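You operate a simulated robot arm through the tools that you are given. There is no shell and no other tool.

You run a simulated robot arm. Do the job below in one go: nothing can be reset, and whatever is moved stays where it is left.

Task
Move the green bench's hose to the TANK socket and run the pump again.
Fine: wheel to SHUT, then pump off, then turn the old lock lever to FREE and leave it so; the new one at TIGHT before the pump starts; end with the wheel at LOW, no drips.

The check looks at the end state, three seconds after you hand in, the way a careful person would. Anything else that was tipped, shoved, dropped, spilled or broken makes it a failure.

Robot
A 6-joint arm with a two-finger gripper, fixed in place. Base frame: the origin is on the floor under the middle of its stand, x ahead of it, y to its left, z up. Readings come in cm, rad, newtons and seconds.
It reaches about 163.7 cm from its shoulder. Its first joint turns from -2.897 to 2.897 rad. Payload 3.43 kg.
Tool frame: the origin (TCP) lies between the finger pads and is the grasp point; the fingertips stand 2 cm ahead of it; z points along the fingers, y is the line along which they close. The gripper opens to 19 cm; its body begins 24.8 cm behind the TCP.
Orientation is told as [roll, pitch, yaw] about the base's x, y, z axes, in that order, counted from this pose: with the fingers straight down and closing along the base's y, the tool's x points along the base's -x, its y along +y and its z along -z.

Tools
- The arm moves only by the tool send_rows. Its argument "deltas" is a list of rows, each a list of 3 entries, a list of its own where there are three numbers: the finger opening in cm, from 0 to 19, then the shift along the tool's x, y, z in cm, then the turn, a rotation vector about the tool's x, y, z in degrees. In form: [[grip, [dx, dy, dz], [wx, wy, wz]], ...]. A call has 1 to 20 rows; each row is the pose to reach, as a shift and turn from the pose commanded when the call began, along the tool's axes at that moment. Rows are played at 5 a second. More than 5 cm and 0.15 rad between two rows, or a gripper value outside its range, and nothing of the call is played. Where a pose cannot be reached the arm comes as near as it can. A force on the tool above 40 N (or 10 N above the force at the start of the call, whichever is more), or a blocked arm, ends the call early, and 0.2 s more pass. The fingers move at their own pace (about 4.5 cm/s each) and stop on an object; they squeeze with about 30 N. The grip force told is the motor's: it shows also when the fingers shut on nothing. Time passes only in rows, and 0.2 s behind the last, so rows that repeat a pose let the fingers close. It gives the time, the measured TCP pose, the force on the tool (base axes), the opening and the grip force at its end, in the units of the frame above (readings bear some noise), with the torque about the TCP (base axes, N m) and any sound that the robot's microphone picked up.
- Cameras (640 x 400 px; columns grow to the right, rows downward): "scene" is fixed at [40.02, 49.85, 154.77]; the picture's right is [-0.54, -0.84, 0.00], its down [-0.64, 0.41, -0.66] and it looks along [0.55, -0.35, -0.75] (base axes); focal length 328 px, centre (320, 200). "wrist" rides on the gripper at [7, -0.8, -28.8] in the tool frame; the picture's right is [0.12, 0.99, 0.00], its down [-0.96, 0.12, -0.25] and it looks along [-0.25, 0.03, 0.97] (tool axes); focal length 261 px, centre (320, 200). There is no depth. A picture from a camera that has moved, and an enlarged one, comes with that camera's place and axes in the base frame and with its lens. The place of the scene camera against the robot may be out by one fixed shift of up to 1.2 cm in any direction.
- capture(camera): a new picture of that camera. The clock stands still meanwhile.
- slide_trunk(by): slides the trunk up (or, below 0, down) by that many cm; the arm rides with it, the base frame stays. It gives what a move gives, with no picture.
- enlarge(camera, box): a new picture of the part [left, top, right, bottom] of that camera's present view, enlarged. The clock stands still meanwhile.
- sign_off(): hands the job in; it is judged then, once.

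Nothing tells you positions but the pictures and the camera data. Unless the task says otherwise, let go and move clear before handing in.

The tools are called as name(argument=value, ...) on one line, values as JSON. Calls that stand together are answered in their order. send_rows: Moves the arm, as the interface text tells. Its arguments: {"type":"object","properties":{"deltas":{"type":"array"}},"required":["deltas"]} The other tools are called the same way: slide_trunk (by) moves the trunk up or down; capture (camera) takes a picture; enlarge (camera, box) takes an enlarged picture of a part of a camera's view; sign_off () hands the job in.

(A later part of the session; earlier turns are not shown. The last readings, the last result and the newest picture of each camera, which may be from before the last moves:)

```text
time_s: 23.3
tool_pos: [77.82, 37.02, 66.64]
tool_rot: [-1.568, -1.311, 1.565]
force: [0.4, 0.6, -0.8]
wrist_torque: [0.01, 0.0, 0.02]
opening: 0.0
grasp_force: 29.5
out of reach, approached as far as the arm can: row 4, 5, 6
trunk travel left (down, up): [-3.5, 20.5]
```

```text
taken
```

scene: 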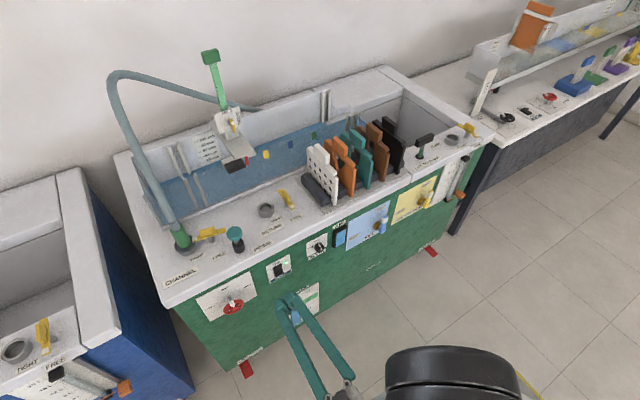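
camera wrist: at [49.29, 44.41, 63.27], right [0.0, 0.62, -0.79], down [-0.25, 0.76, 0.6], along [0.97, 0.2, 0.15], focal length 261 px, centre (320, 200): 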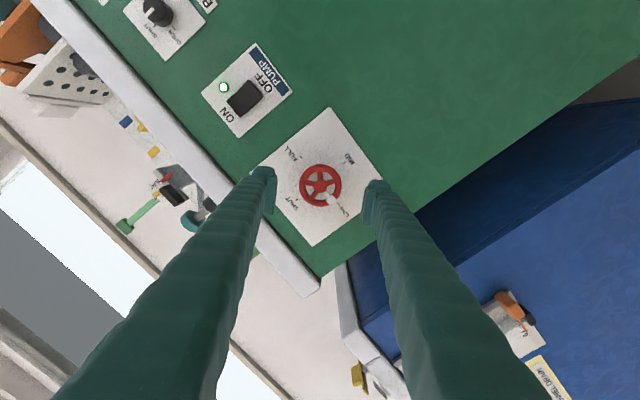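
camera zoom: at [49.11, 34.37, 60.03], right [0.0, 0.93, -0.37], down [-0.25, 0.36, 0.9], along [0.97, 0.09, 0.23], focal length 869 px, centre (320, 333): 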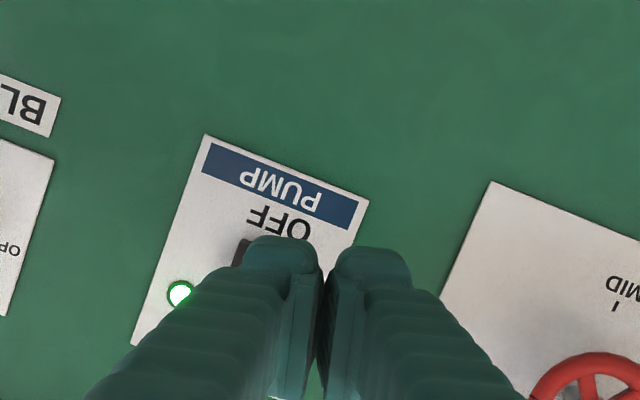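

The rocker's lower (OFF) end is at about (86.5, 34.5, 67). I'll line up the closed fingertips with its lower half, then push gently.

send_rows(deltas=[[0, [0.3, -0.8, 1.4], [0, 0, 0]], [0, [0.5, -1.6, 2.8], [0, 0, 0]], [0, [0.65, -2.41, 4.2], [0, 0, 0]], [0, [0.65, -2.41, 4.2], [0, 0, 0]]])

enlarge(camera="wrist", box=[224, 100, 416, 220])

enlarge(camera="scene", box=[220, 230, 348, 310])

```text
time_s: 24.3
tool_pos: [82.12, 34.5, 66.61]
tool_rot: [-1.569, -1.31, 1.569]
force: [0.9, 0.7, 1.3]
wrist_torque: [0.0, -0.02, -0.03]
opening: 0.0
grasp_force: 29.9
trunk travel left (down, up): [-3.5, 20.5]
```

```text
3.33 times, centred on (320, 160) of wrist
camera zoom: at [53.38, 31.8, 60.05], right [0.0, 0.93, -0.37], down [-0.25, 0.36, 0.9], along [0.97, 0.09, 0.23], focal length 869 px, centre (320, 333)
```

zoom: 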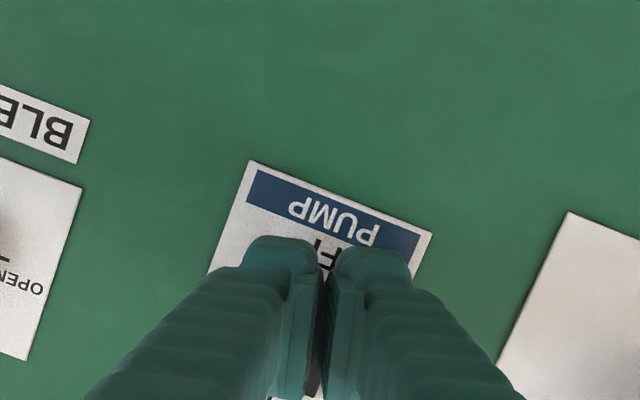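

```text
5.00 times, centred on (284, 270) of scene
camera zoom: at [40.02, 49.85, 154.77], right [-0.54, -0.84, 0.0], down [-0.64, 0.41, -0.66], along [0.55, -0.35, -0.75], focal length 1639 px, centre (500, -150)
```

zoom: 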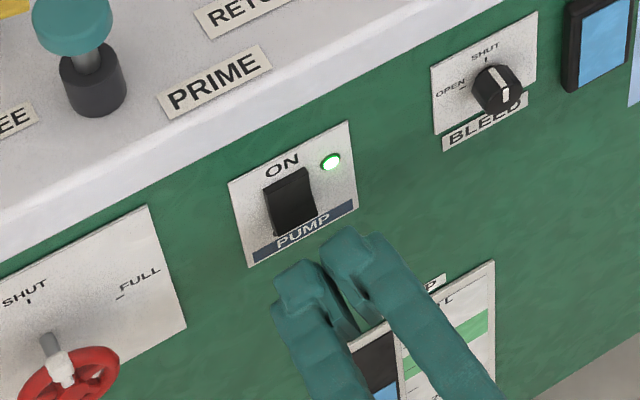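

Aligned just below the rocker's centre. Pushing forward in small steps until it toggles.

send_rows(deltas=[[0, [0, 0, 0.8], [0, 0, 0]], [0, [0, 0, 1.4], [0, 0, 0]], [0, [0, 0, 1.8], [0, 0, 0]], [0, [0, 0, 2.2], [0, 0, 0]], [0, [0, 0, 2.5], [0, 0, 0]]])

enlarge(camera="scene", box=[220, 230, 348, 310])

```text
time_s: 25.5
tool_pos: [84.51, 34.45, 66.57]
tool_rot: [-1.568, -1.311, 1.568]
force: [-0.6, 0.0, 0.2]
wrist_torque: [0.02, 0.02, 0.01]
opening: 0.0
grasp_force: 29.8
trunk travel left (down, up): [-3.5, 20.5]
```

```text
5.00 times, centred on (284, 270) of scene
camera zoom: at [40.02, 49.85, 154.77], right [-0.54, -0.84, 0.0], down [-0.64, 0.41, -0.66], along [0.55, -0.35, -0.75], focal length 1639 px, centre (500, -150)
```

zoom: 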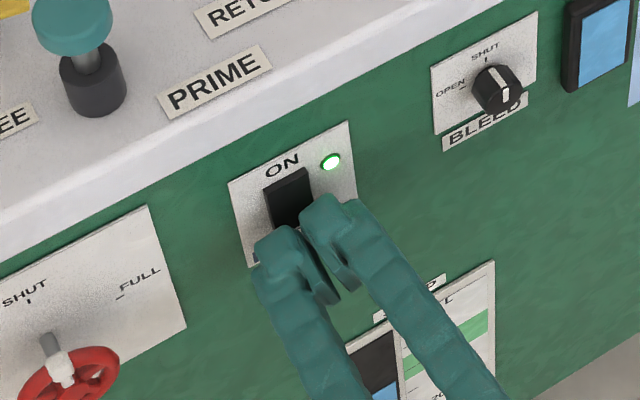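

send_rows(deltas=[[0, [0, 0, 0.3], [0, 0, 0]], [0, [0, 0, 0.6], [0, 0, 0]], [0, [0, 0, 0.8], [0, 0, 0]]])

enlarge(camera="scene", box=[220, 230, 348, 310])

```text
time_s: 26.3
tool_pos: [85.13, 34.47, 66.51]
tool_rot: [-1.56, -1.31, 1.564]
force: [-29.6, 1.6, 3.3]
wrist_torque: [0.05, -0.58, -0.21]
opening: 0.0
grasp_force: 34.8
trunk travel left (down, up): [-3.5, 20.5]
heard: click
stopped in row 3: the force on the tool passed its limit at 45 N (the readings are from after the stop); the commanded pose is now the measured one
```

```text
5.00 times, centred on (284, 270) of scene
camera zoom: at [40.02, 49.85, 154.77], right [-0.54, -0.84, 0.0], down [-0.64, 0.41, -0.66], along [0.55, -0.35, -0.75], focal length 1639 px, centre (500, -150)
```

zoom: 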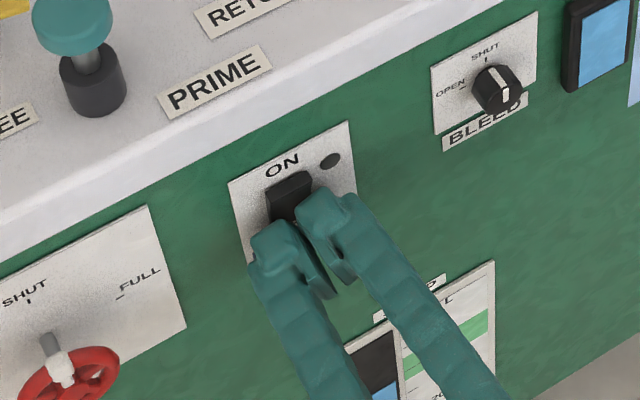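

The switch clicked and the LED went dark: pump off. Backing straight out, then raising the trunk to get above the bench top.

send_rows(deltas=[[0, [0, 0, -1.5], [0, 0, 0]], [0, [0, 0, -3.5], [0, 0, 0]], [0, [0, 0, -5], [0, 0, 0]]])

slide_trunk(by=20)

capture(camera="scene")

enlarge(camera="scene", box=[180, 230, 340, 330])

```text
time_s: 27.1
tool_pos: [80.54, 34.62, 66.68]
tool_rot: [-1.562, -1.31, 1.557]
force: [-0.1, -0.1, 0.3]
wrist_torque: [0.0, 0.01, 0.02]
opening: 0.0
grasp_force: 34.2
out of reach, approached as far as the arm can: row 3
trunk travel left (down, up): [-3.5, 20.5]
```

```text
time_s: 29.3
tool_pos: [80.5, 34.67, 86.51]
tool_rot: [-1.56, -1.31, 1.559]
force: [0.4, 0.2, -0.3]
wrist_torque: [0.0, 0.0, -0.02]
opening: 0.0
grasp_force: 34.1
trunk travel left (down, up): [-23.5, 0.5]
```

```text
taken
```

scene: 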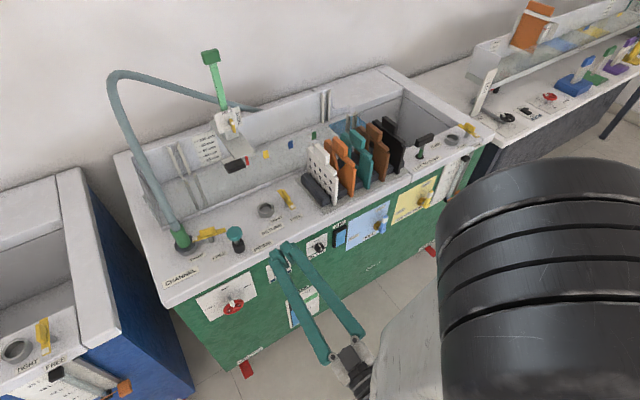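

```text
4.00 times, centred on (260, 280) of scene
camera zoom: at [40.02, 49.85, 154.77], right [-0.54, -0.84, 0.0], down [-0.64, 0.41, -0.66], along [0.55, -0.35, -0.75], focal length 1311 px, centre (560, -120)
```

zoom: 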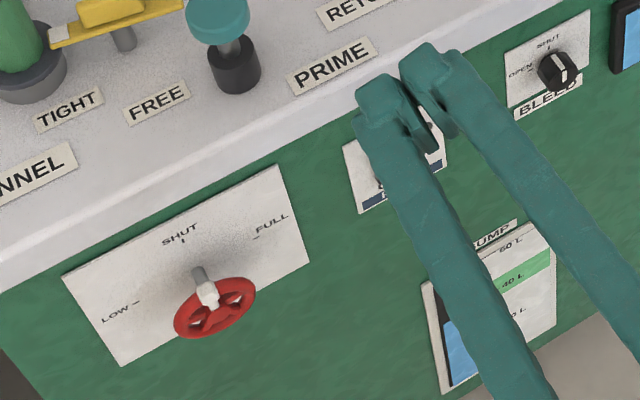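

Everything stayed in place, and the wheel is still at SHUT. I'll lift up and turn the tool to point straight down, clear above the bench.

send_rows(deltas=[[0, [-2.1, -0.56, 0], [-1.94, 7.24, 0]], [0, [-4.2, -1.12, 0], [-3.88, 14.5, 0]], [0, [-6.3, -1.69, 0], [-5.82, 21.7, 0]], [0, [-8.4, -2.25, 0], [-7.76, 29, 0]], [0, [-10.5, -2.8, 0], [-9.7, 36.2, 0]], [0, [-12.6, -3.4, 0], [-11.6, 43.5, 0]], [0, [-14.7, -3.9, 0], [-13.6, 50.7, 0]], [0, [-16.8, -4.5, 0], [-15.5, 58, 0]], [0, [-18.9, -5.1, 0], [-17.5, 65.2, 0]], [0, [-21, -5.6, 0], [-19.4, 72.4, 0]], [0, [-23.1, -6.2, 0], [-21.3, 79.7, 0]], [0, [-24.1, -6.5, 0], [-23.3, 86.9, 0]], [0, [-24.1, -6.5, 0], [-23.3, 86.9, 0]]])

capture(camera="wrist")

capture(camera="scene")

```text
time_s: 32.1
tool_pos: [80.67, 34.63, 111.46]
tool_rot: [0.0, 0.004, 0.259]
force: [0.3, 0.9, -1.0]
wrist_torque: [-0.01, 0.05, -0.04]
opening: 0.0
grasp_force: 33.3
trunk travel left (down, up): [-23.5, 0.5]
```

```text
taken
camera wrist: at [74.13, 32.0, 140.29], right [-0.37, 0.93, 0.0], down [0.9, 0.36, 0.24], along [0.23, 0.09, -0.97], focal length 261 px, centre (320, 200)
```

wrist: 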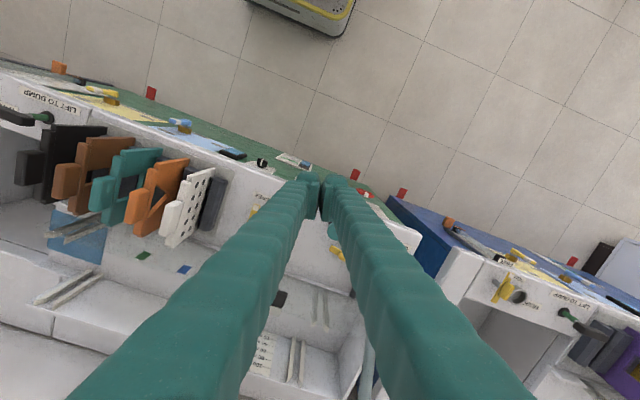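

```text
taken
```

scene: 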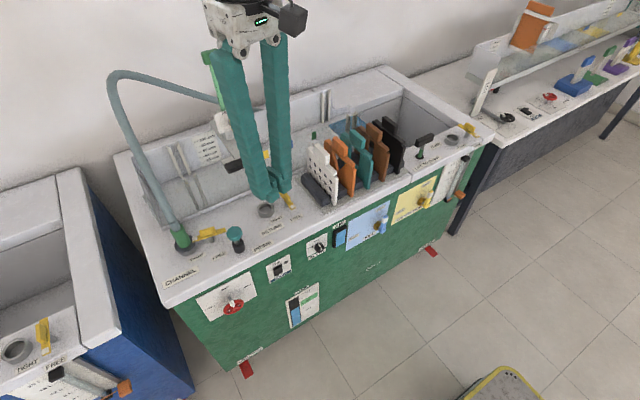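

The tool now points straight down above the bench. I'll test turning it to yaw -90° (so the fingers close along x, across the lever handle) up here in free space.

send_rows(deltas=[[6, [0, 0, 0], [0, 0, 8]], [6, [0, 0, 0], [0, 0, 16]], [6, [0, 0, 0], [0, 0, 24]], [6, [0, 0, 0], [0, 0, 32]], [6, [0, 0, 0], [0, 0, 40]], [6, [0, 0, 0], [0, 0, 48]], [6, [0, 0, 0], [0, 0, 56]], [6, [0, 0, 0], [0, 0, 64]], [6, [0, 0, 0], [0, 0, 72]], [6, [0, 0, 0], [0, 0, 80]], [6, [0, 0, 0], [0, 0, 88]], [6, [0, 0, 0], [0, 0, 96]], [6, [0, 0, 0], [0, 0, 104.8]], [6, [0, 0, 0], [0, 0, 104.8]]])

capture(camera="wrist")

```text
refused: row 13 steps farther than a row can; nothing moved
```

```text
taken
camera wrist: at [74.13, 32.0, 140.29], right [-0.37, 0.93, 0.0], down [0.9, 0.36, 0.24], along [0.23, 0.09, -0.97], focal length 261 px, centre (320, 200)
```

wrist: 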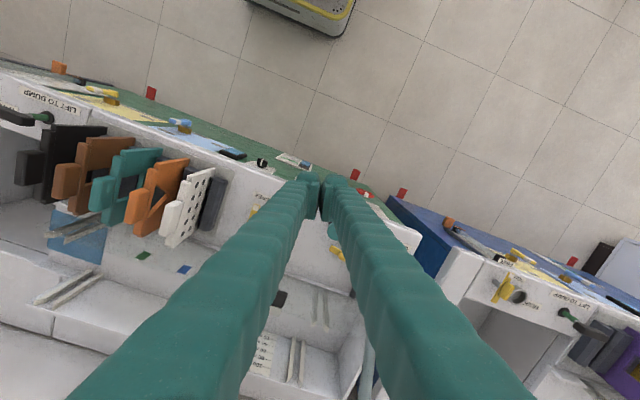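

The last step was slightly too large, so nothing moved. Sending it again with even steps.

send_rows(deltas=[[6, [0, 0, 0], [0, 0, 7.5]], [6, [0, 0, 0], [0, 0, 15]], [6, [0, 0, 0], [0, 0, 22.5]], [6, [0, 0, 0], [0, 0, 30]], [6, [0, 0, 0], [0, 0, 37.5]], [6, [0, 0, 0], [0, 0, 45]], [6, [0, 0, 0], [0, 0, 52.5]], [6, [0, 0, 0], [0, 0, 60]], [6, [0, 0, 0], [0, 0, 67.5]], [6, [0, 0, 0], [0, 0, 75]], [6, [0, 0, 0], [0, 0, 82.5]], [6, [0, 0, 0], [0, 0, 90]], [6, [0, 0, 0], [0, 0, 97.5]], [6, [0, 0, 0], [0, 0, 104.8]], [6, [0, 0, 0], [0, 0, 104.8]]])

capture(camera="wrist")

```text
time_s: 35.3
tool_pos: [80.51, 34.62, 111.53]
tool_rot: [-0.002, 0.001, -1.571]
force: [0.3, 0.5, 0.0]
wrist_torque: [0.0, 0.0, -0.02]
opening: 6.02
grasp_force: 0.0
trunk travel left (down, up): [-23.5, 0.5]
```

```text
taken
camera wrist: at [79.76, 41.6, 140.31], right [0.99, 0.12, 0.0], down [0.11, -0.96, 0.25], along [0.03, -0.25, -0.97], focal length 261 px, centre (320, 200)
```

wrist: 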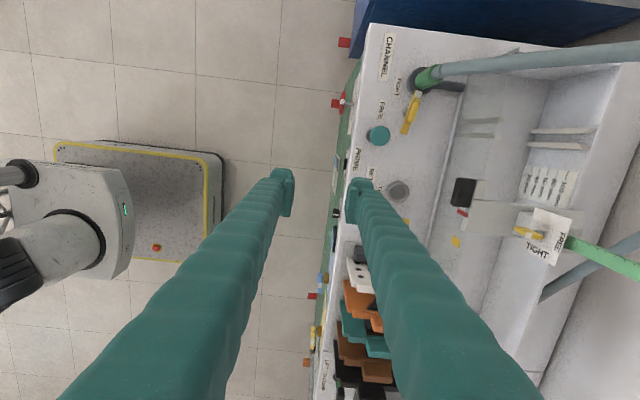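

Yaw -90° is reachable, and this gives a clear top view. I'll zoom on the CHANNEL plug and its lever to refine their positions.

enlarge(camera="wrist", box=[350, 50, 478, 130])

enlarge(camera="wrist", box=[440, 100, 640, 320])

```text
5.00 times, centred on (414, 90) of wrist
camera zoom: at [79.76, 41.6, 140.31], right [0.99, 0.12, 0.0], down [0.11, -0.96, 0.25], along [0.03, -0.25, -0.97], focal length 1303 px, centre (-150, 750)
```

zoom: 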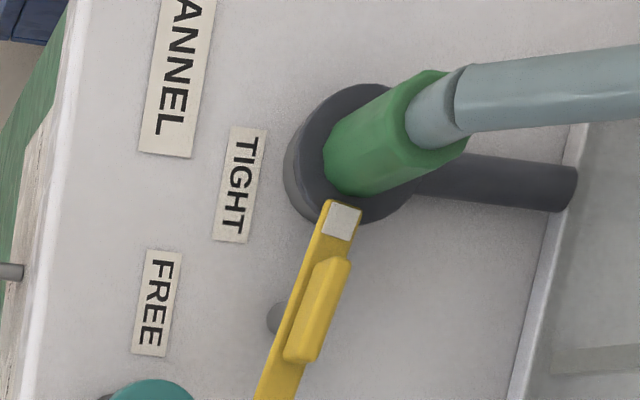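

```text
1.82 times, centred on (540, 210) of wrist
camera zoom: at [79.76, 41.6, 140.31], right [0.99, 0.12, 0.0], down [0.11, -0.96, 0.25], along [0.03, -0.25, -0.97], focal length 474 px, centre (-80, 182)
```

zoom: 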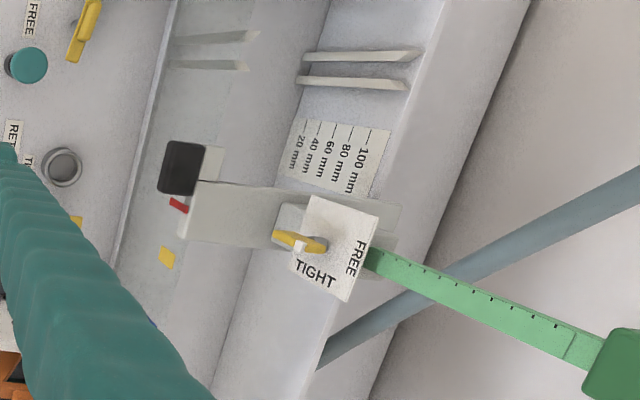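

The lever axis lies about 10° off y (tip at (98.1, 51.2), tail at (96.8, 44.2), handle centre (97.5, 48)). I'll move above it, aligned across the handle, and look at the FREE reference of the RETURN lever too.

send_rows(deltas=[[6, [2.7, 3.4, 1.3], [0, 0, 2.1]], [6, [5.4, 6.8, 2.6], [0, 0, 4.3]], [6, [8.0, 10.2, 3.9], [0, 0, 6.4]], [6, [10.7, 13.6, 5.2], [0, 0, 8.5]], [6, [13.4, 17, 6.5], [0, 0, 10.7]], [6, [13.4, 17, 6.5], [0, 0, 10.7]]])

capture(camera="wrist")

enlarge(camera="wrist", box=[240, 130, 400, 230])

capture(camera="scene")

```text
time_s: 36.7
tool_pos: [97.47, 48.03, 104.93]
tool_rot: [-0.003, 0.0, -1.758]
force: [0.4, 1.3, -1.5]
wrist_torque: [-0.06, 0.14, -0.01]
opening: 5.97
grasp_force: 0.0
trunk travel left (down, up): [-23.5, 0.5]
```

```text
taken
camera wrist: at [98.14, 55.1, 133.64], right [1.0, -0.07, 0.0], down [-0.06, -0.97, 0.25], along [-0.02, -0.25, -0.97], focal length 261 px, centre (320, 200)
```

wrist: 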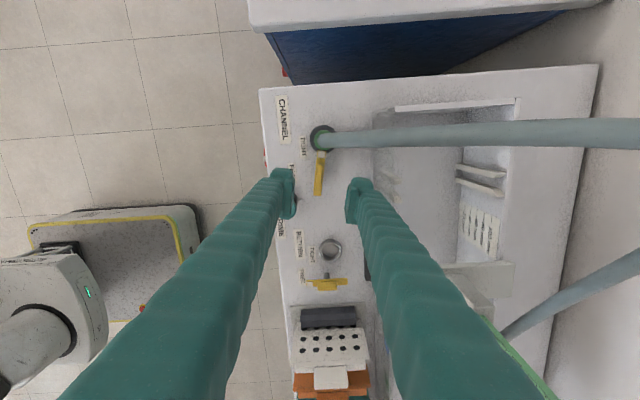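

```text
4.00 times, centred on (320, 180) of wrist
camera zoom: at [98.14, 55.1, 133.64], right [1.0, -0.07, 0.0], down [-0.06, -0.97, 0.25], along [-0.02, -0.25, -0.97], focal length 1043 px, centre (320, 280)
```

zoom: 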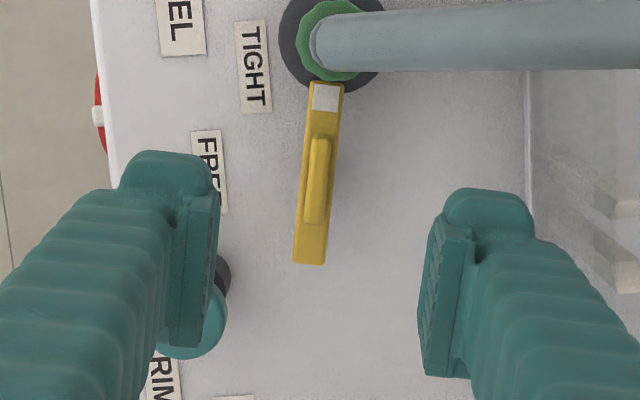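

```text
taken
```

scene: 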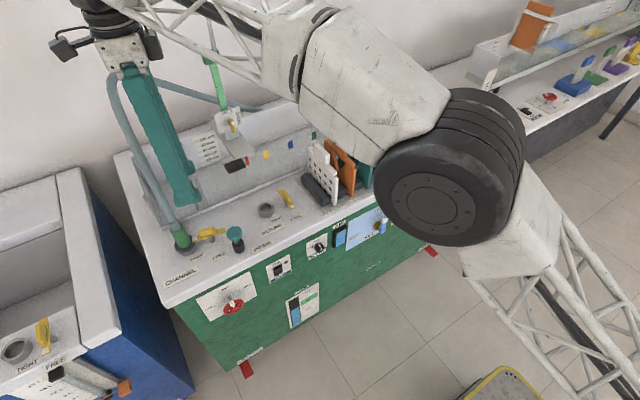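

The fingers are centred over the lever handle. I'll check the RETURN lever's direction as a reference for FREE, then descend.

enlarge(camera="wrist", box=[280, 220, 376, 300])

enlarge(camera="scene", box=[120, 160, 280, 260])

```text
5.00 times, centred on (328, 260) of wrist
camera zoom: at [98.14, 55.1, 133.64], right [1.0, -0.07, 0.0], down [-0.06, -0.97, 0.25], along [-0.02, -0.25, -0.97], focal length 1303 px, centre (280, -100)
```

zoom: 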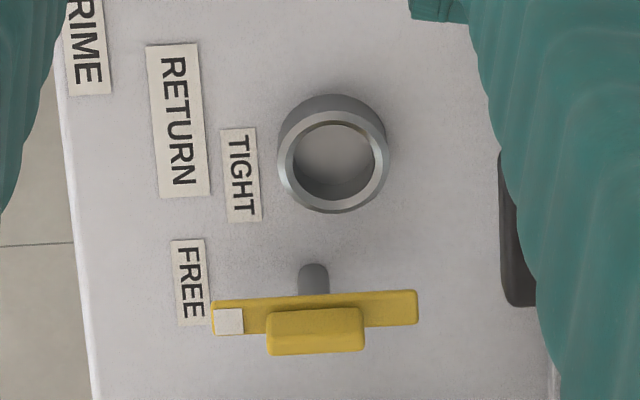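

```text
4.00 times, centred on (200, 210) of scene
camera zoom: at [40.02, 49.85, 154.77], right [-0.54, -0.84, 0.0], down [-0.64, 0.41, -0.66], along [0.55, -0.35, -0.75], focal length 1311 px, centre (800, 160)
```

zoom: 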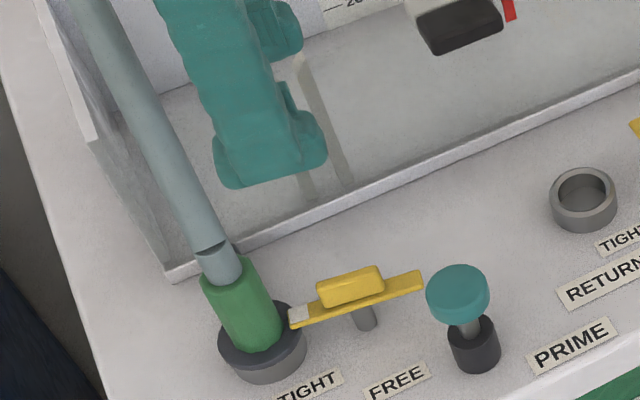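

FREE is exactly the white tip pointing at the robot (-x), so the CHANNEL lever needs about +100° (anticlockwise from above). Descending onto its handle with a narrow opening.

send_rows(deltas=[[4.5, [-0.15, 0, 4], [0, 0, 0]], [4.5, [-0.15, 0, 8], [0, 0, 0]], [4.5, [-0.15, 0, 12], [0, 0, 0]], [4.5, [-0.15, 0, 15], [0, 0, 0]], [4.5, [-0.15, 0, 16.8], [0, 0, 0]], [4.5, [-0.15, 0, 18.2], [0, 0, 0]], [4.5, [-0.15, 0, 18.2], [0, 0, 0]]])

enlarge(camera="wrist", box=[240, 130, 400, 230])

enlarge(camera="scene", box=[120, 160, 280, 260])

```text
time_s: 38.3
tool_pos: [97.32, 47.78, 86.89]
tool_rot: [-0.002, -0.001, -1.758]
force: [0.1, 0.5, 0.2]
wrist_torque: [-0.01, -0.02, -0.03]
opening: 4.49
grasp_force: 0.0
trunk travel left (down, up): [-23.5, 0.5]
```

```text
4.00 times, centred on (320, 180) of wrist
camera zoom: at [97.99, 54.86, 115.59], right [1.0, -0.07, 0.0], down [-0.06, -0.97, 0.25], along [-0.02, -0.25, -0.97], focal length 1043 px, centre (320, 280)
```

zoom: 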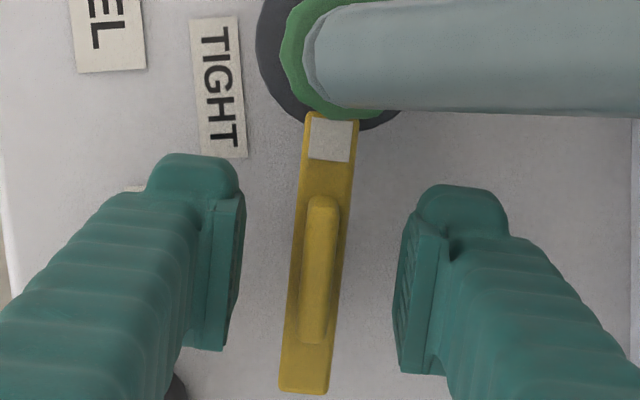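

```text
4.00 times, centred on (200, 210) of scene
camera zoom: at [40.02, 49.85, 154.77], right [-0.54, -0.84, 0.0], down [-0.64, 0.41, -0.66], along [0.55, -0.35, -0.75], focal length 1311 px, centre (800, 160)
```

zoom: 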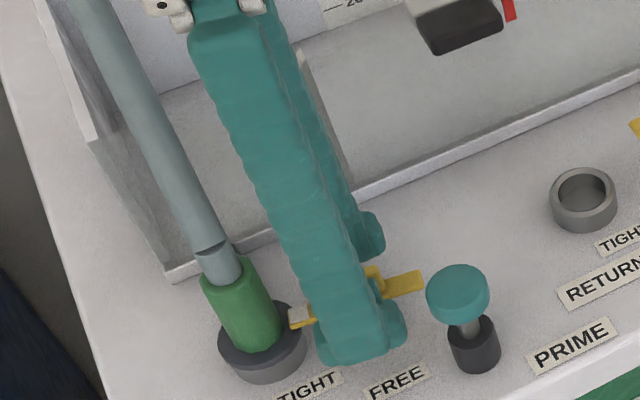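

The pads straddle the lever. Closing on it.

send_rows(deltas=[[3, [0, 0, 0], [0, 0, 0]], [1.5, [0, 0, 0], [0, 0, 0]], [0.5, [0, 0, 0], [0, 0, 0]], [0.5, [0, 0, 0], [0, 0, 0]], [0.5, [0, 0, 0], [0, 0, 0]]])

enlarge(camera="wrist", box=[240, 130, 400, 230])

```text
time_s: 39.5
tool_pos: [97.29, 47.88, 86.9]
tool_rot: [-0.001, 0.0, -1.757]
force: [-7.7, 0.3, 5.6]
wrist_torque: [-0.08, 0.08, 0.34]
opening: 0.85
grasp_force: 42.2
trunk travel left (down, up): [-23.5, 0.5]
```

```text
4.00 times, centred on (320, 180) of wrist
camera zoom: at [97.91, 54.9, 115.67], right [1.0, -0.07, 0.0], down [-0.06, -0.97, 0.25], along [-0.02, -0.25, -0.97], focal length 1043 px, centre (320, 280)
```

zoom: 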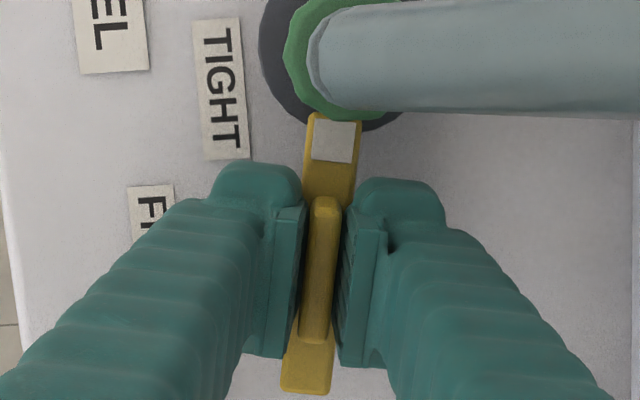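

Gripped the handle. Turning it anticlockwise towards FREE.

send_rows(deltas=[[0.5, [0, 0, 0], [0, 0, -7]], [0.5, [0, 0, 0], [0, 0, -14]], [0.5, [0, 0, 0], [0, 0, -21]], [0.5, [0, 0, 0], [0, 0, -28]], [0.5, [0, 0, 0], [0, 0, -35]], [0.5, [0, 0, 0], [0, 0, -42]], [0.5, [0, 0, 0], [0, 0, -49]], [0.5, [0, 0, 0], [0, 0, -56]], [0.5, [0, 0, 0], [0, 0, -63]], [0.5, [0, 0, 0], [0, 0, -70]], [0.5, [0, 0, 0], [0, 0, -77]], [0.5, [0, 0, 0], [0, 0, -84]], [0.5, [0, 0, 0], [0, 0, -90]], [0.5, [0, 0, 0], [0, 0, -90]]])

enlarge(camera="wrist", box=[240, 130, 400, 230])

enlarge(camera="scene", box=[120, 160, 280, 260])

```text
time_s: 42.2
tool_pos: [97.23, 47.84, 86.96]
tool_rot: [0.0, 0.003, -0.269]
force: [-14.9, -2.0, 10.4]
wrist_torque: [-0.01, 0.13, 0.05]
opening: 0.83
grasp_force: 41.6
trunk travel left (down, up): [-23.5, 0.5]
stopped in row 13: the force on the tool passed its limit at 41 N (the readings are from after the stop); the commanded pose is now the measured one
```

```text
4.00 times, centred on (320, 180) of wrist
camera zoom: at [90.41, 48.86, 115.71], right [0.15, 0.99, 0.0], down [0.96, -0.14, 0.24], along [0.24, -0.04, -0.97], focal length 1043 px, centre (320, 280)
```

zoom: 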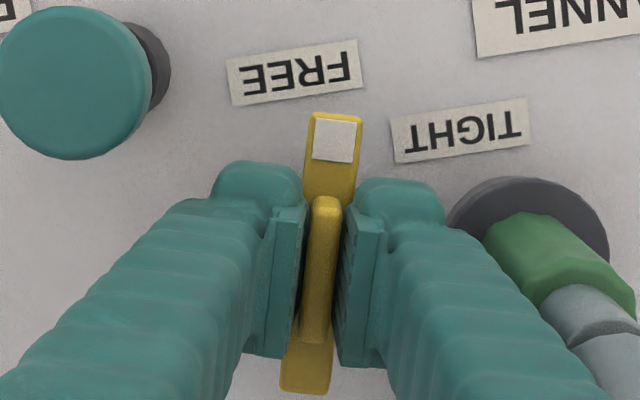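

```text
4.00 times, centred on (200, 210) of scene
camera zoom: at [40.02, 49.85, 154.77], right [-0.54, -0.84, 0.0], down [-0.64, 0.41, -0.66], along [0.55, -0.35, -0.75], focal length 1311 px, centre (800, 160)
```

zoom: 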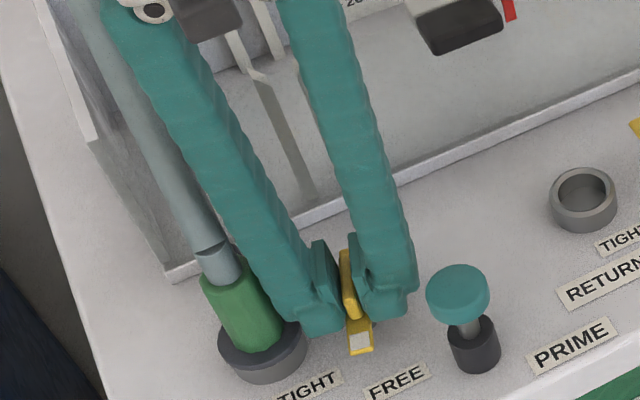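

The lever turned about 85° and then the side force stopped the call (slight offset from its pivot, not a torque stop). It needs about 15° more, so I'll re-seat the grip to release the stress and continue.

send_rows(deltas=[[2.5, [0, 0, 0], [0, 0, 0]], [2.5, [0, 0, 0], [0, 0, 0]], [2.5, [0, 0, 0], [0, 0, 0]]])

enlarge(camera="wrist", box=[240, 130, 400, 230])

```text
time_s: 43.0
tool_pos: [97.32, 47.94, 86.83]
tool_rot: [-0.001, 0.003, -0.27]
force: [-0.3, -0.4, 0.4]
wrist_torque: [0.0, 0.0, -0.01]
opening: 2.5
grasp_force: 0.1
trunk travel left (down, up): [-23.5, 0.5]
```

```text
4.00 times, centred on (320, 180) of wrist
camera zoom: at [90.52, 48.89, 115.55], right [0.15, 0.99, 0.0], down [0.96, -0.14, 0.24], along [0.24, -0.04, -0.97], focal length 1043 px, centre (320, 280)
```

zoom: 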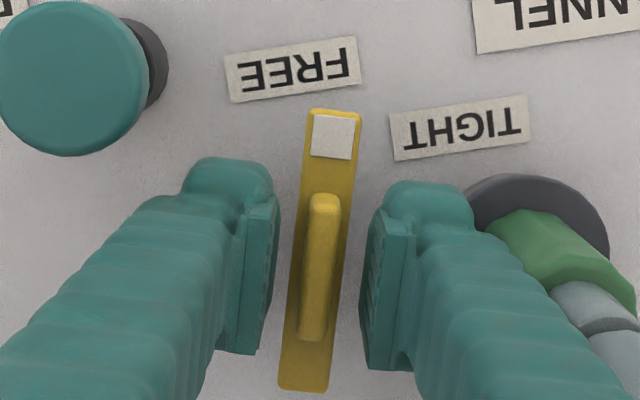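

send_rows(deltas=[[1.5, [0, 0, 0], [0, 0, 0]], [0.6, [0, 0, 0], [0, 0, 0]], [0.6, [0, 0, 0], [0, 0, 0]], [0.6, [0, 0, 0], [0, 0, -5]], [0.6, [0, 0, 0], [0, 0, -10]], [0.6, [0, 0, 0], [0, 0, -14.6]], [0.6, [0, 0, 0], [0, 0, -14.6]]])

enlarge(camera="wrist", box=[240, 130, 400, 230])

```text
time_s: 44.6
tool_pos: [97.44, 47.9, 86.85]
tool_rot: [0.001, 0.003, -0.013]
force: [4.3, -3.2, 16.7]
wrist_torque: [-0.02, -0.07, 0.03]
opening: 0.8
grasp_force: 42.0
trunk travel left (down, up): [-23.5, 0.5]
```

```text
4.00 times, centred on (320, 180) of wrist
camera zoom: at [90.44, 47.02, 115.68], right [-0.1, 0.99, 0.0], down [0.96, 0.1, 0.25], along [0.24, 0.03, -0.97], focal length 1043 px, centre (320, 280)
```

zoom: 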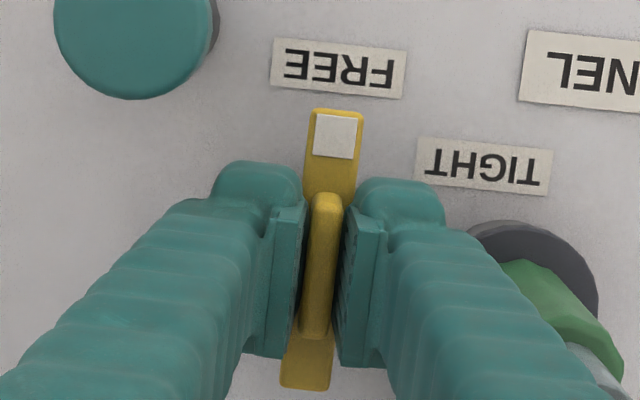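

The lever now points at FREE (within a degree of -x). Releasing and rising straight up.

send_rows(deltas=[[2, [0, 0, 0], [0, 0, 0]], [3.5, [0, 0, 0], [0, 0, 0]], [3.5, [0, 0, 0], [0, 0, 0]], [3.5, [0, 0, -3], [0, 0, 0]], [3.5, [0, 0, -7], [0, 0, 0]], [3.5, [0, 0, -11], [0, 0, 0]], [3.5, [0, 0, -15], [0, 0, 0]]])

capture(camera="wrist")

enlarge(camera="wrist", box=[280, 100, 408, 200])

enlarge(camera="scene", box=[120, 170, 280, 270])

```text
time_s: 46.2
tool_pos: [97.38, 47.72, 101.93]
tool_rot: [-0.001, 0.004, -0.015]
force: [0.0, 0.0, -1.2]
wrist_torque: [-0.03, 0.03, 0.02]
opening: 3.5
grasp_force: 0.1
trunk travel left (down, up): [-23.5, 0.5]
```

```text
taken
camera wrist: at [90.56, 47.08, 130.68], right [-0.1, 0.99, 0.0], down [0.96, 0.1, 0.24], along [0.24, 0.02, -0.97], focal length 261 px, centre (320, 200)
```

wrist: 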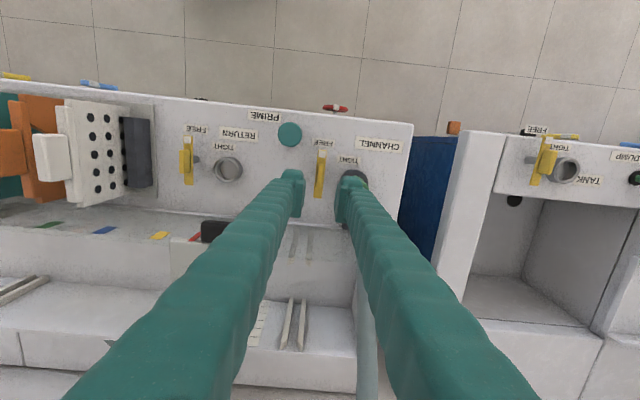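

```text
4.00 times, centred on (344, 150) of wrist
camera zoom: at [90.56, 47.08, 130.68], right [-0.1, 0.99, 0.0], down [0.96, 0.1, 0.24], along [0.24, 0.02, -0.97], focal length 1043 px, centre (224, 400)
```

zoom: 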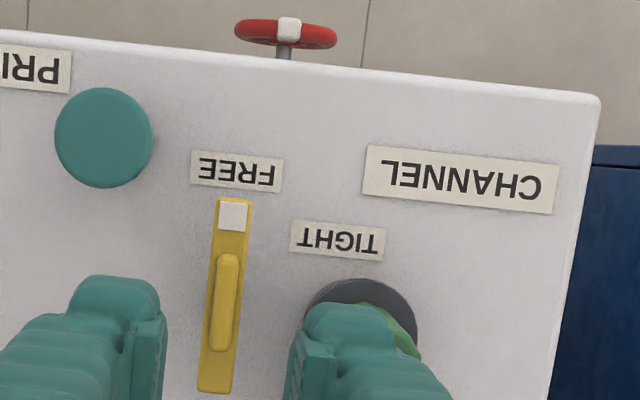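

```text
4.00 times, centred on (200, 220) of scene
camera zoom: at [40.02, 49.85, 154.77], right [-0.54, -0.84, 0.0], down [-0.64, 0.41, -0.66], along [0.55, -0.35, -0.75], focal length 1311 px, centre (800, 120)
```

zoom: 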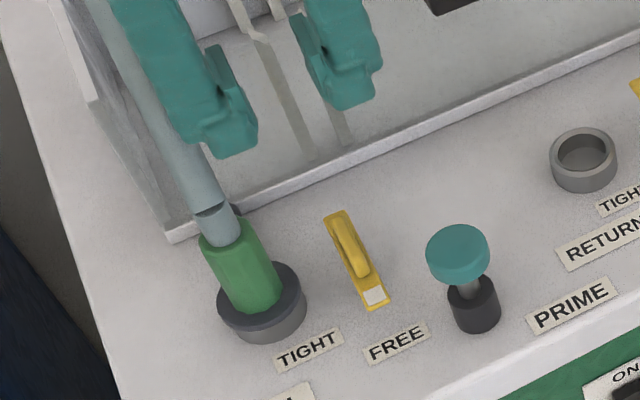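

The old lever is at FREE. Plug centre is about (98.4, 54.0) with its collar at z 84–91; I'll tilt the tool 25° so the hose stays free of the gripper, and move to a pre-grasp point in front of and above the collar.

send_rows(deltas=[[4.5, [1, 0, 0.5], [0, -6.25, 0]], [5.5, [2, 0, 1.1], [0, -12.5, 0]], [5.5, [3, 0, 1.6], [0, -18.75, 0]], [5.5, [4.1, 0, 2.2], [0, -25, 0]], [5.5, [4.1, 2, 2.2], [0, -25, 0]], [5.5, [4.1, 4.2, 2.2], [0, -25, 0]], [5.5, [4.1, 6.3, 2.2], [0, -25, 0]], [5.5, [4.1, 6.3, 2.2], [0, -25, 0]]])

capture(camera="wrist")

enlarge(camera="wrist", box=[240, 140, 400, 240])

enlarge(camera="scene", box=[100, 150, 292, 270])

```text
time_s: 48.0
tool_pos: [93.3, 54.21, 99.45]
tool_rot: [-0.003, -0.432, -0.014]
force: [-0.6, 0.3, 0.7]
wrist_torque: [-0.04, -0.04, -0.01]
opening: 5.52
grasp_force: 0.1
trunk travel left (down, up): [-23.5, 0.5]
```

```text
taken
camera wrist: at [75.0, 53.67, 122.65], right [-0.09, 0.99, -0.05], down [0.77, 0.1, 0.63], along [0.63, 0.02, -0.78], focal length 261 px, centre (320, 200)
```

wrist: 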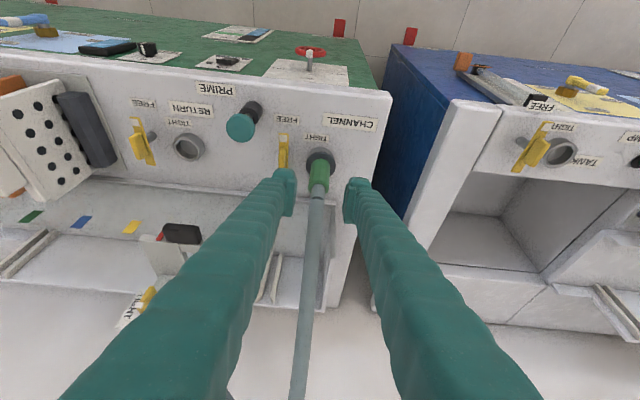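

```text
4.00 times, centred on (320, 190) of wrist
camera zoom: at [75.0, 53.67, 122.65], right [-0.09, 0.99, -0.05], down [0.77, 0.1, 0.63], along [0.63, 0.02, -0.78], focal length 1043 px, centre (320, 240)
```

zoom: 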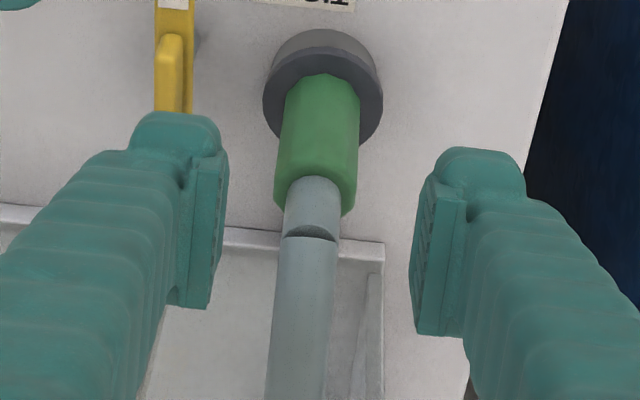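

```text
3.33 times, centred on (196, 210) of scene
camera zoom: at [40.02, 49.85, 154.77], right [-0.54, -0.84, 0.0], down [-0.64, 0.41, -0.66], along [0.55, -0.35, -0.75], focal length 1093 px, centre (733, 167)
```

zoom: 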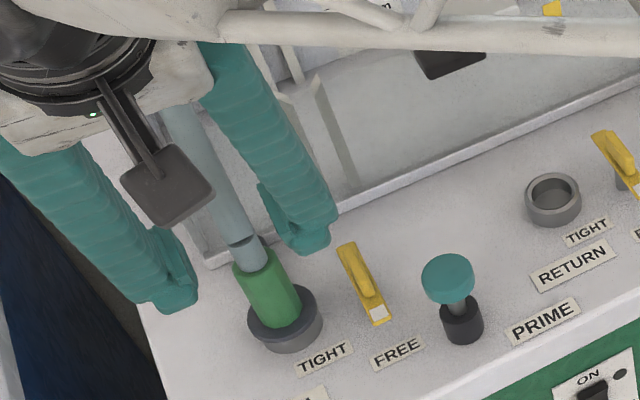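

Fingers straddle the collar line nicely. Advancing along the tool axis onto the collar.

send_rows(deltas=[[5.2, [-0.05, -0.05, 4], [0, 0, 0]], [5, [-0.1, -0.05, 7.5], [0, 0, 0]], [5, [-0.15, -0.05, 10], [0, 0, 0]], [5, [-0.17, -0.05, 11.7], [0, 0, 0]], [5, [-0.17, -0.05, 11.7], [0, 0, 0]]])

enlarge(camera="wrist", box=[240, 140, 400, 240])

enlarge(camera="scene", box=[100, 150, 292, 270])

```text
time_s: 49.2
tool_pos: [98.49, 54.1, 89.11]
tool_rot: [-0.002, -0.433, -0.013]
force: [0.8, 0.9, -0.5]
wrist_torque: [-0.01, -0.03, 0.02]
opening: 5.0
grasp_force: 0.1
trunk travel left (down, up): [-23.5, 0.5]
```

```text
4.00 times, centred on (320, 190) of wrist
camera zoom: at [80.06, 53.52, 112.17], right [-0.09, 0.99, -0.05], down [0.77, 0.1, 0.63], along [0.63, 0.02, -0.78], focal length 1043 px, centre (320, 240)
```

zoom: 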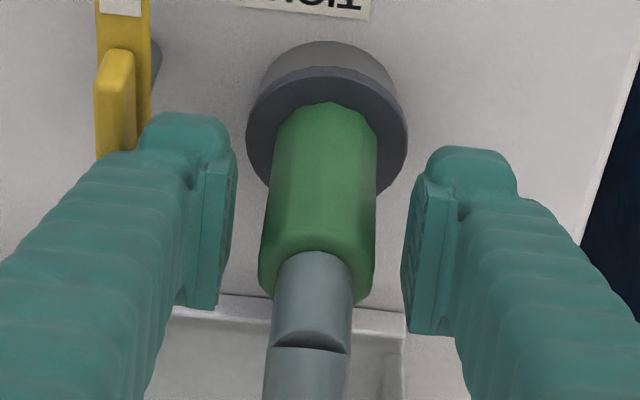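

```text
3.33 times, centred on (196, 210) of scene
camera zoom: at [40.02, 49.85, 154.77], right [-0.54, -0.84, 0.0], down [-0.64, 0.41, -0.66], along [0.55, -0.35, -0.75], focal length 1093 px, centre (733, 167)
```

zoom: 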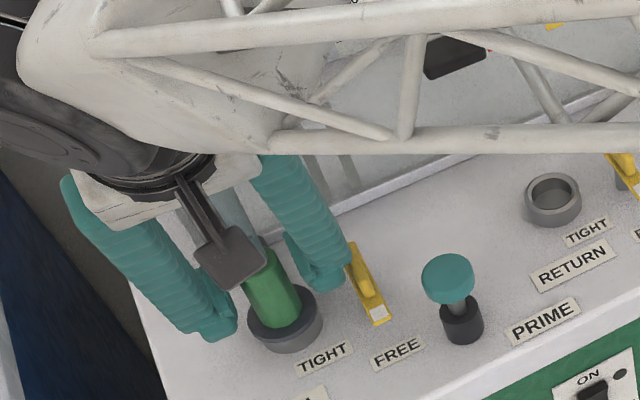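

The collar sits between the pads, clear of the lever. Closing the grip.

send_rows(deltas=[[4, [0, 0, 0], [0, 0, 0]], [3, [0, 0, 0], [0, 0, 0]], [2, [0, 0, 0], [0, 0, 0]], [1.5, [0, 0, 0], [0, 0, 0]], [1.5, [0, 0, 0], [0, 0, 0]]])

enlarge(camera="wrist", box=[240, 140, 400, 240])

```text
time_s: 50.4
tool_pos: [98.44, 53.96, 89.14]
tool_rot: [-0.002, -0.433, -0.014]
force: [0.4, -0.9, -0.1]
wrist_torque: [-0.01, 0.01, 0.0]
opening: 3.07
grasp_force: 30.1
trunk travel left (down, up): [-23.5, 0.5]
```

```text
4.00 times, centred on (320, 190) of wrist
camera zoom: at [80.05, 53.52, 112.21], right [-0.09, 0.99, -0.05], down [0.77, 0.1, 0.63], along [0.63, 0.02, -0.78], focal length 1043 px, centre (320, 240)
```

zoom: 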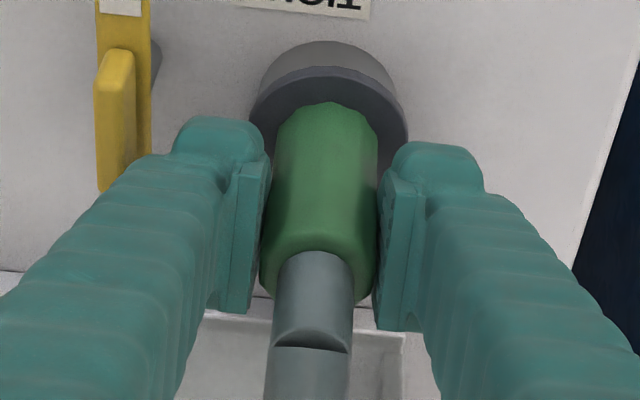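

Firm grip on the collar (3.07 cm). Lifting straight up slowly.

send_rows(deltas=[[1.5, [-0.42, 0, -0.91], [0, 0, 0]], [1.5, [-0.84, 0, -1.82], [0, 0, 0]], [1.5, [-1.47, 0, -3.18], [0, 0, 0]], [1.5, [-2.1, 0, -4.54], [0, 0, 0]], [1.5, [-2.72, 0, -5.9], [0, 0, 0]]])

enlarge(camera="wrist", box=[240, 140, 400, 240])

capture(camera="scene")

```text
time_s: 51.6
tool_pos: [98.46, 54.22, 95.55]
tool_rot: [-0.003, -0.433, -0.015]
force: [0.3, 0.8, -0.9]
wrist_torque: [-0.02, 0.01, 0.01]
opening: 3.06
grasp_force: 29.8
trunk travel left (down, up): [-23.5, 0.5]
```

```text
4.00 times, centred on (320, 190) of wrist
camera zoom: at [80.0, 53.53, 118.67], right [-0.09, 0.99, -0.05], down [0.77, 0.1, 0.63], along [0.63, 0.02, -0.78], focal length 1043 px, centre (320, 240)
```

zoom: 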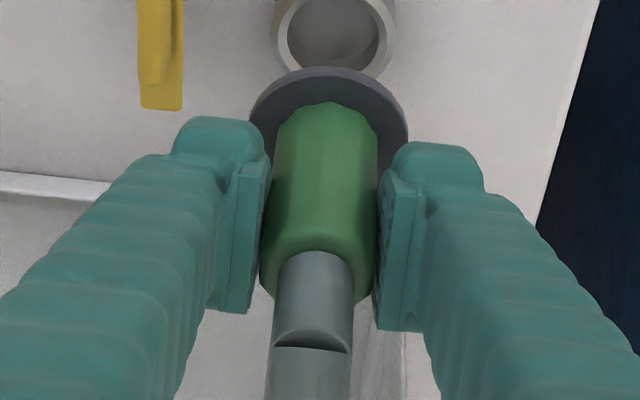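

```text
taken
```

scene: 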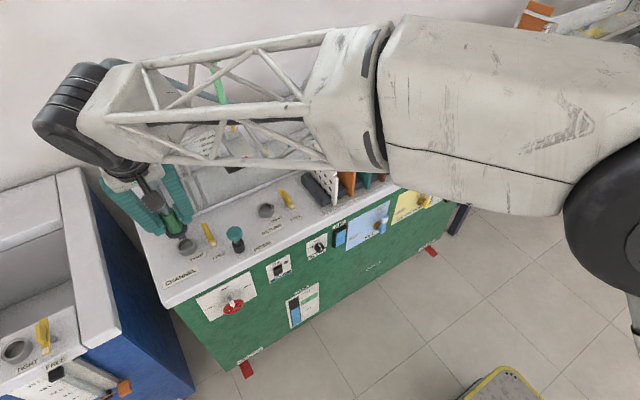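

The plug (with its flange) came free and the CHANNEL socket ring is now empty. To avoid dragging the hose around the ruler post (top at about z 120), I'll lift the plug high, then carry it over.

send_rows(deltas=[[1.5, [-1.55, 0, -3.37], [0, 0, 0]], [1.5, [-3.1, 0, -6.73], [0, 0, 0]], [1.5, [-4.65, 0, -10.1], [0, 0, 0]], [1.5, [-6.2, 0, -13.5], [0, 0, 0]], [1.5, [-7.75, 0, -16.8], [0, 0, 0]], [1.5, [-9.3, 0, -20.2], [0, 0, 0]], [1.5, [-10.85, 0, -23.6], [0, 0, 0]], [1.5, [-12.4, 0, -26.9], [0, 0, 0]], [1.5, [-13.95, 0, -30.3], [0, 0, 0]], [1.5, [-15.5, 0, -33.7], [0, 0, 0]], [1.5, [-17.05, 0, -37.0], [0, 0, 0]], [1.5, [-18.6, 0, -40.4], [0, 0, 0]]])

capture(camera="wrist")

capture(camera="scene")

```text
time_s: 54.2
tool_pos: [93.34, 51.51, 134.35]
tool_rot: [-0.001, -0.433, -0.014]
force: [0.3, -0.5, -0.5]
wrist_torque: [0.06, 0.02, 0.02]
opening: 3.05
grasp_force: 29.5
out of reach, approached as far as the arm can: row 9, 10, 11, 12
trunk travel left (down, up): [-23.5, 0.5]
```

```text
taken
camera wrist: at [75.01, 50.81, 157.48], right [-0.09, 0.99, -0.05], down [0.77, 0.1, 0.63], along [0.63, 0.02, -0.78], focal length 261 px, centre (320, 200)
```

wrist: 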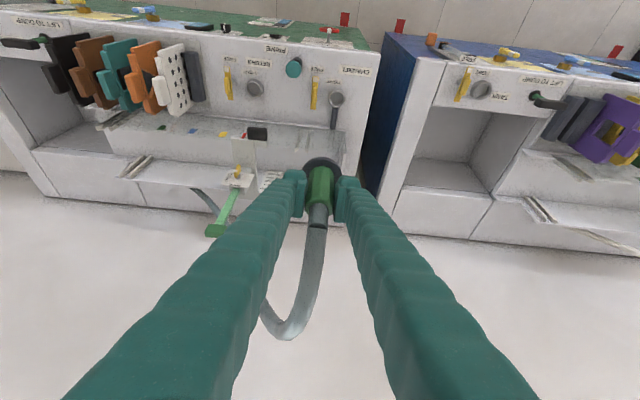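

```text
taken
```

scene: 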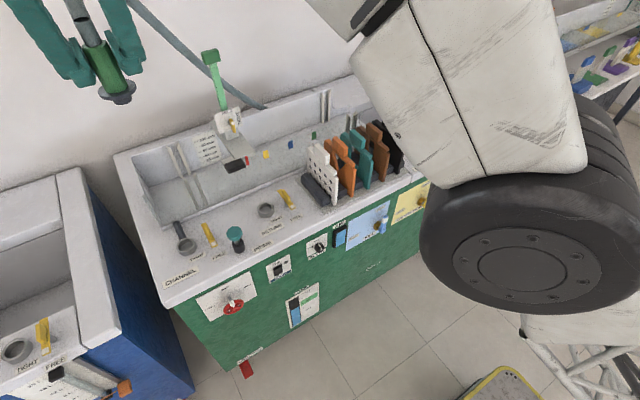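

The arm reached its limit at z≈134, with the plug held steadily. I'll check where the hose runs relative to the ruler post.

enlarge(camera="scene", box=[60, 0, 300, 150])

enlarge(camera="wrist", box=[160, 150, 380, 350])

```text
2.67 times, centred on (180, 75) of scene
camera zoom: at [40.02, 49.85, 154.77], right [-0.54, -0.84, 0.0], down [-0.64, 0.41, -0.66], along [0.55, -0.35, -0.75], focal length 874 px, centre (693, 533)
```

zoom: 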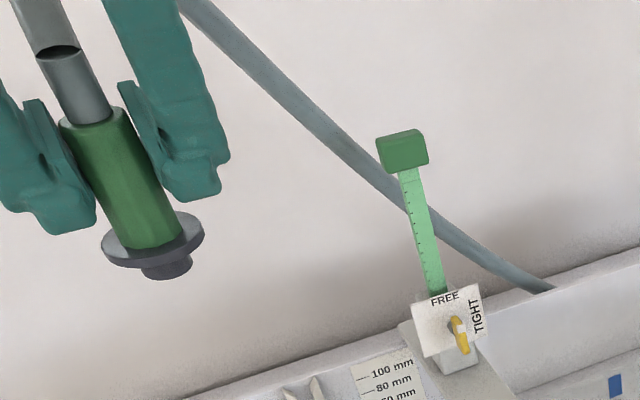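

```text
2.00 times, centred on (270, 250) of wrist
camera zoom: at [75.01, 50.81, 157.48], right [-0.09, 0.99, -0.05], down [0.77, 0.1, 0.63], along [0.63, 0.02, -0.78], focal length 521 px, centre (420, 100)
```

zoom: 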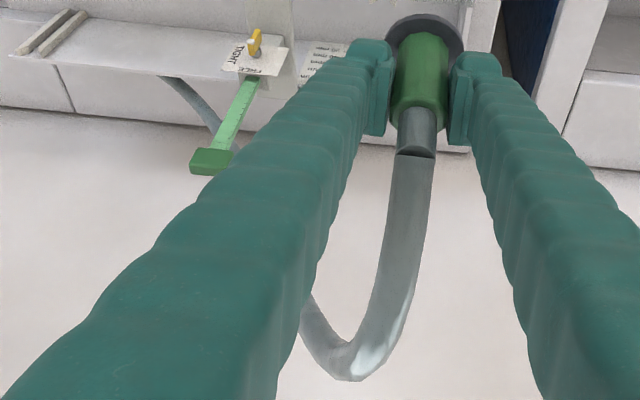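

The hose still runs behind the ruler post. I'll tip the tool further forward (which buys height and reach) and bring the plug close to the post's height line, so the hose passes over its top when I move right.

send_rows(deltas=[[1.5, [-3.1, -0.2, 0.75], [0, -6.7, 0]], [1.5, [-6.2, -0.4, 1.5], [0, -13.3, 0]], [1.5, [-9.3, -0.6, 2.25], [0, -20, 0]], [1.5, [-12.4, -0.8, 3.0], [0, -26.7, 0]], [1.5, [-15.5, -1, 3.75], [0, -33.3, 0]], [1.5, [-18.55, -1.23, 4.48], [0, -40, 0]], [1.5, [-18.55, -1.23, 4.48], [0, -40, 0]]])

capture(camera="wrist")

capture(camera="scene")

```text
time_s: 55.8
tool_pos: [112.4, 50.06, 137.61]
tool_rot: [-0.001, -1.131, -0.013]
force: [0.6, 0.2, -1.6]
wrist_torque: [0.0, 0.0, 0.01]
opening: 3.07
grasp_force: 29.6
trunk travel left (down, up): [-23.5, 0.5]
```

```text
taken
camera wrist: at [83.32, 49.64, 143.54], right [-0.04, 0.99, -0.11], down [0.19, 0.11, 0.98], along [0.98, 0.02, -0.19], focal length 261 px, centre (320, 200)
```

wrist: 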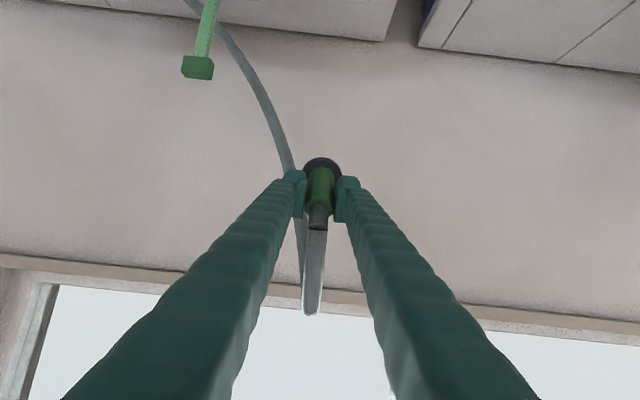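

```text
taken
```

scene: 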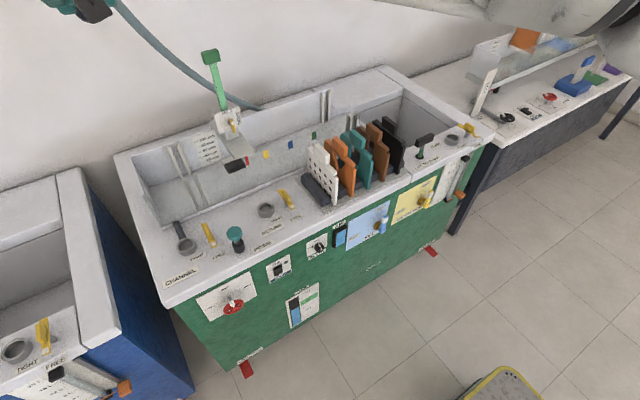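

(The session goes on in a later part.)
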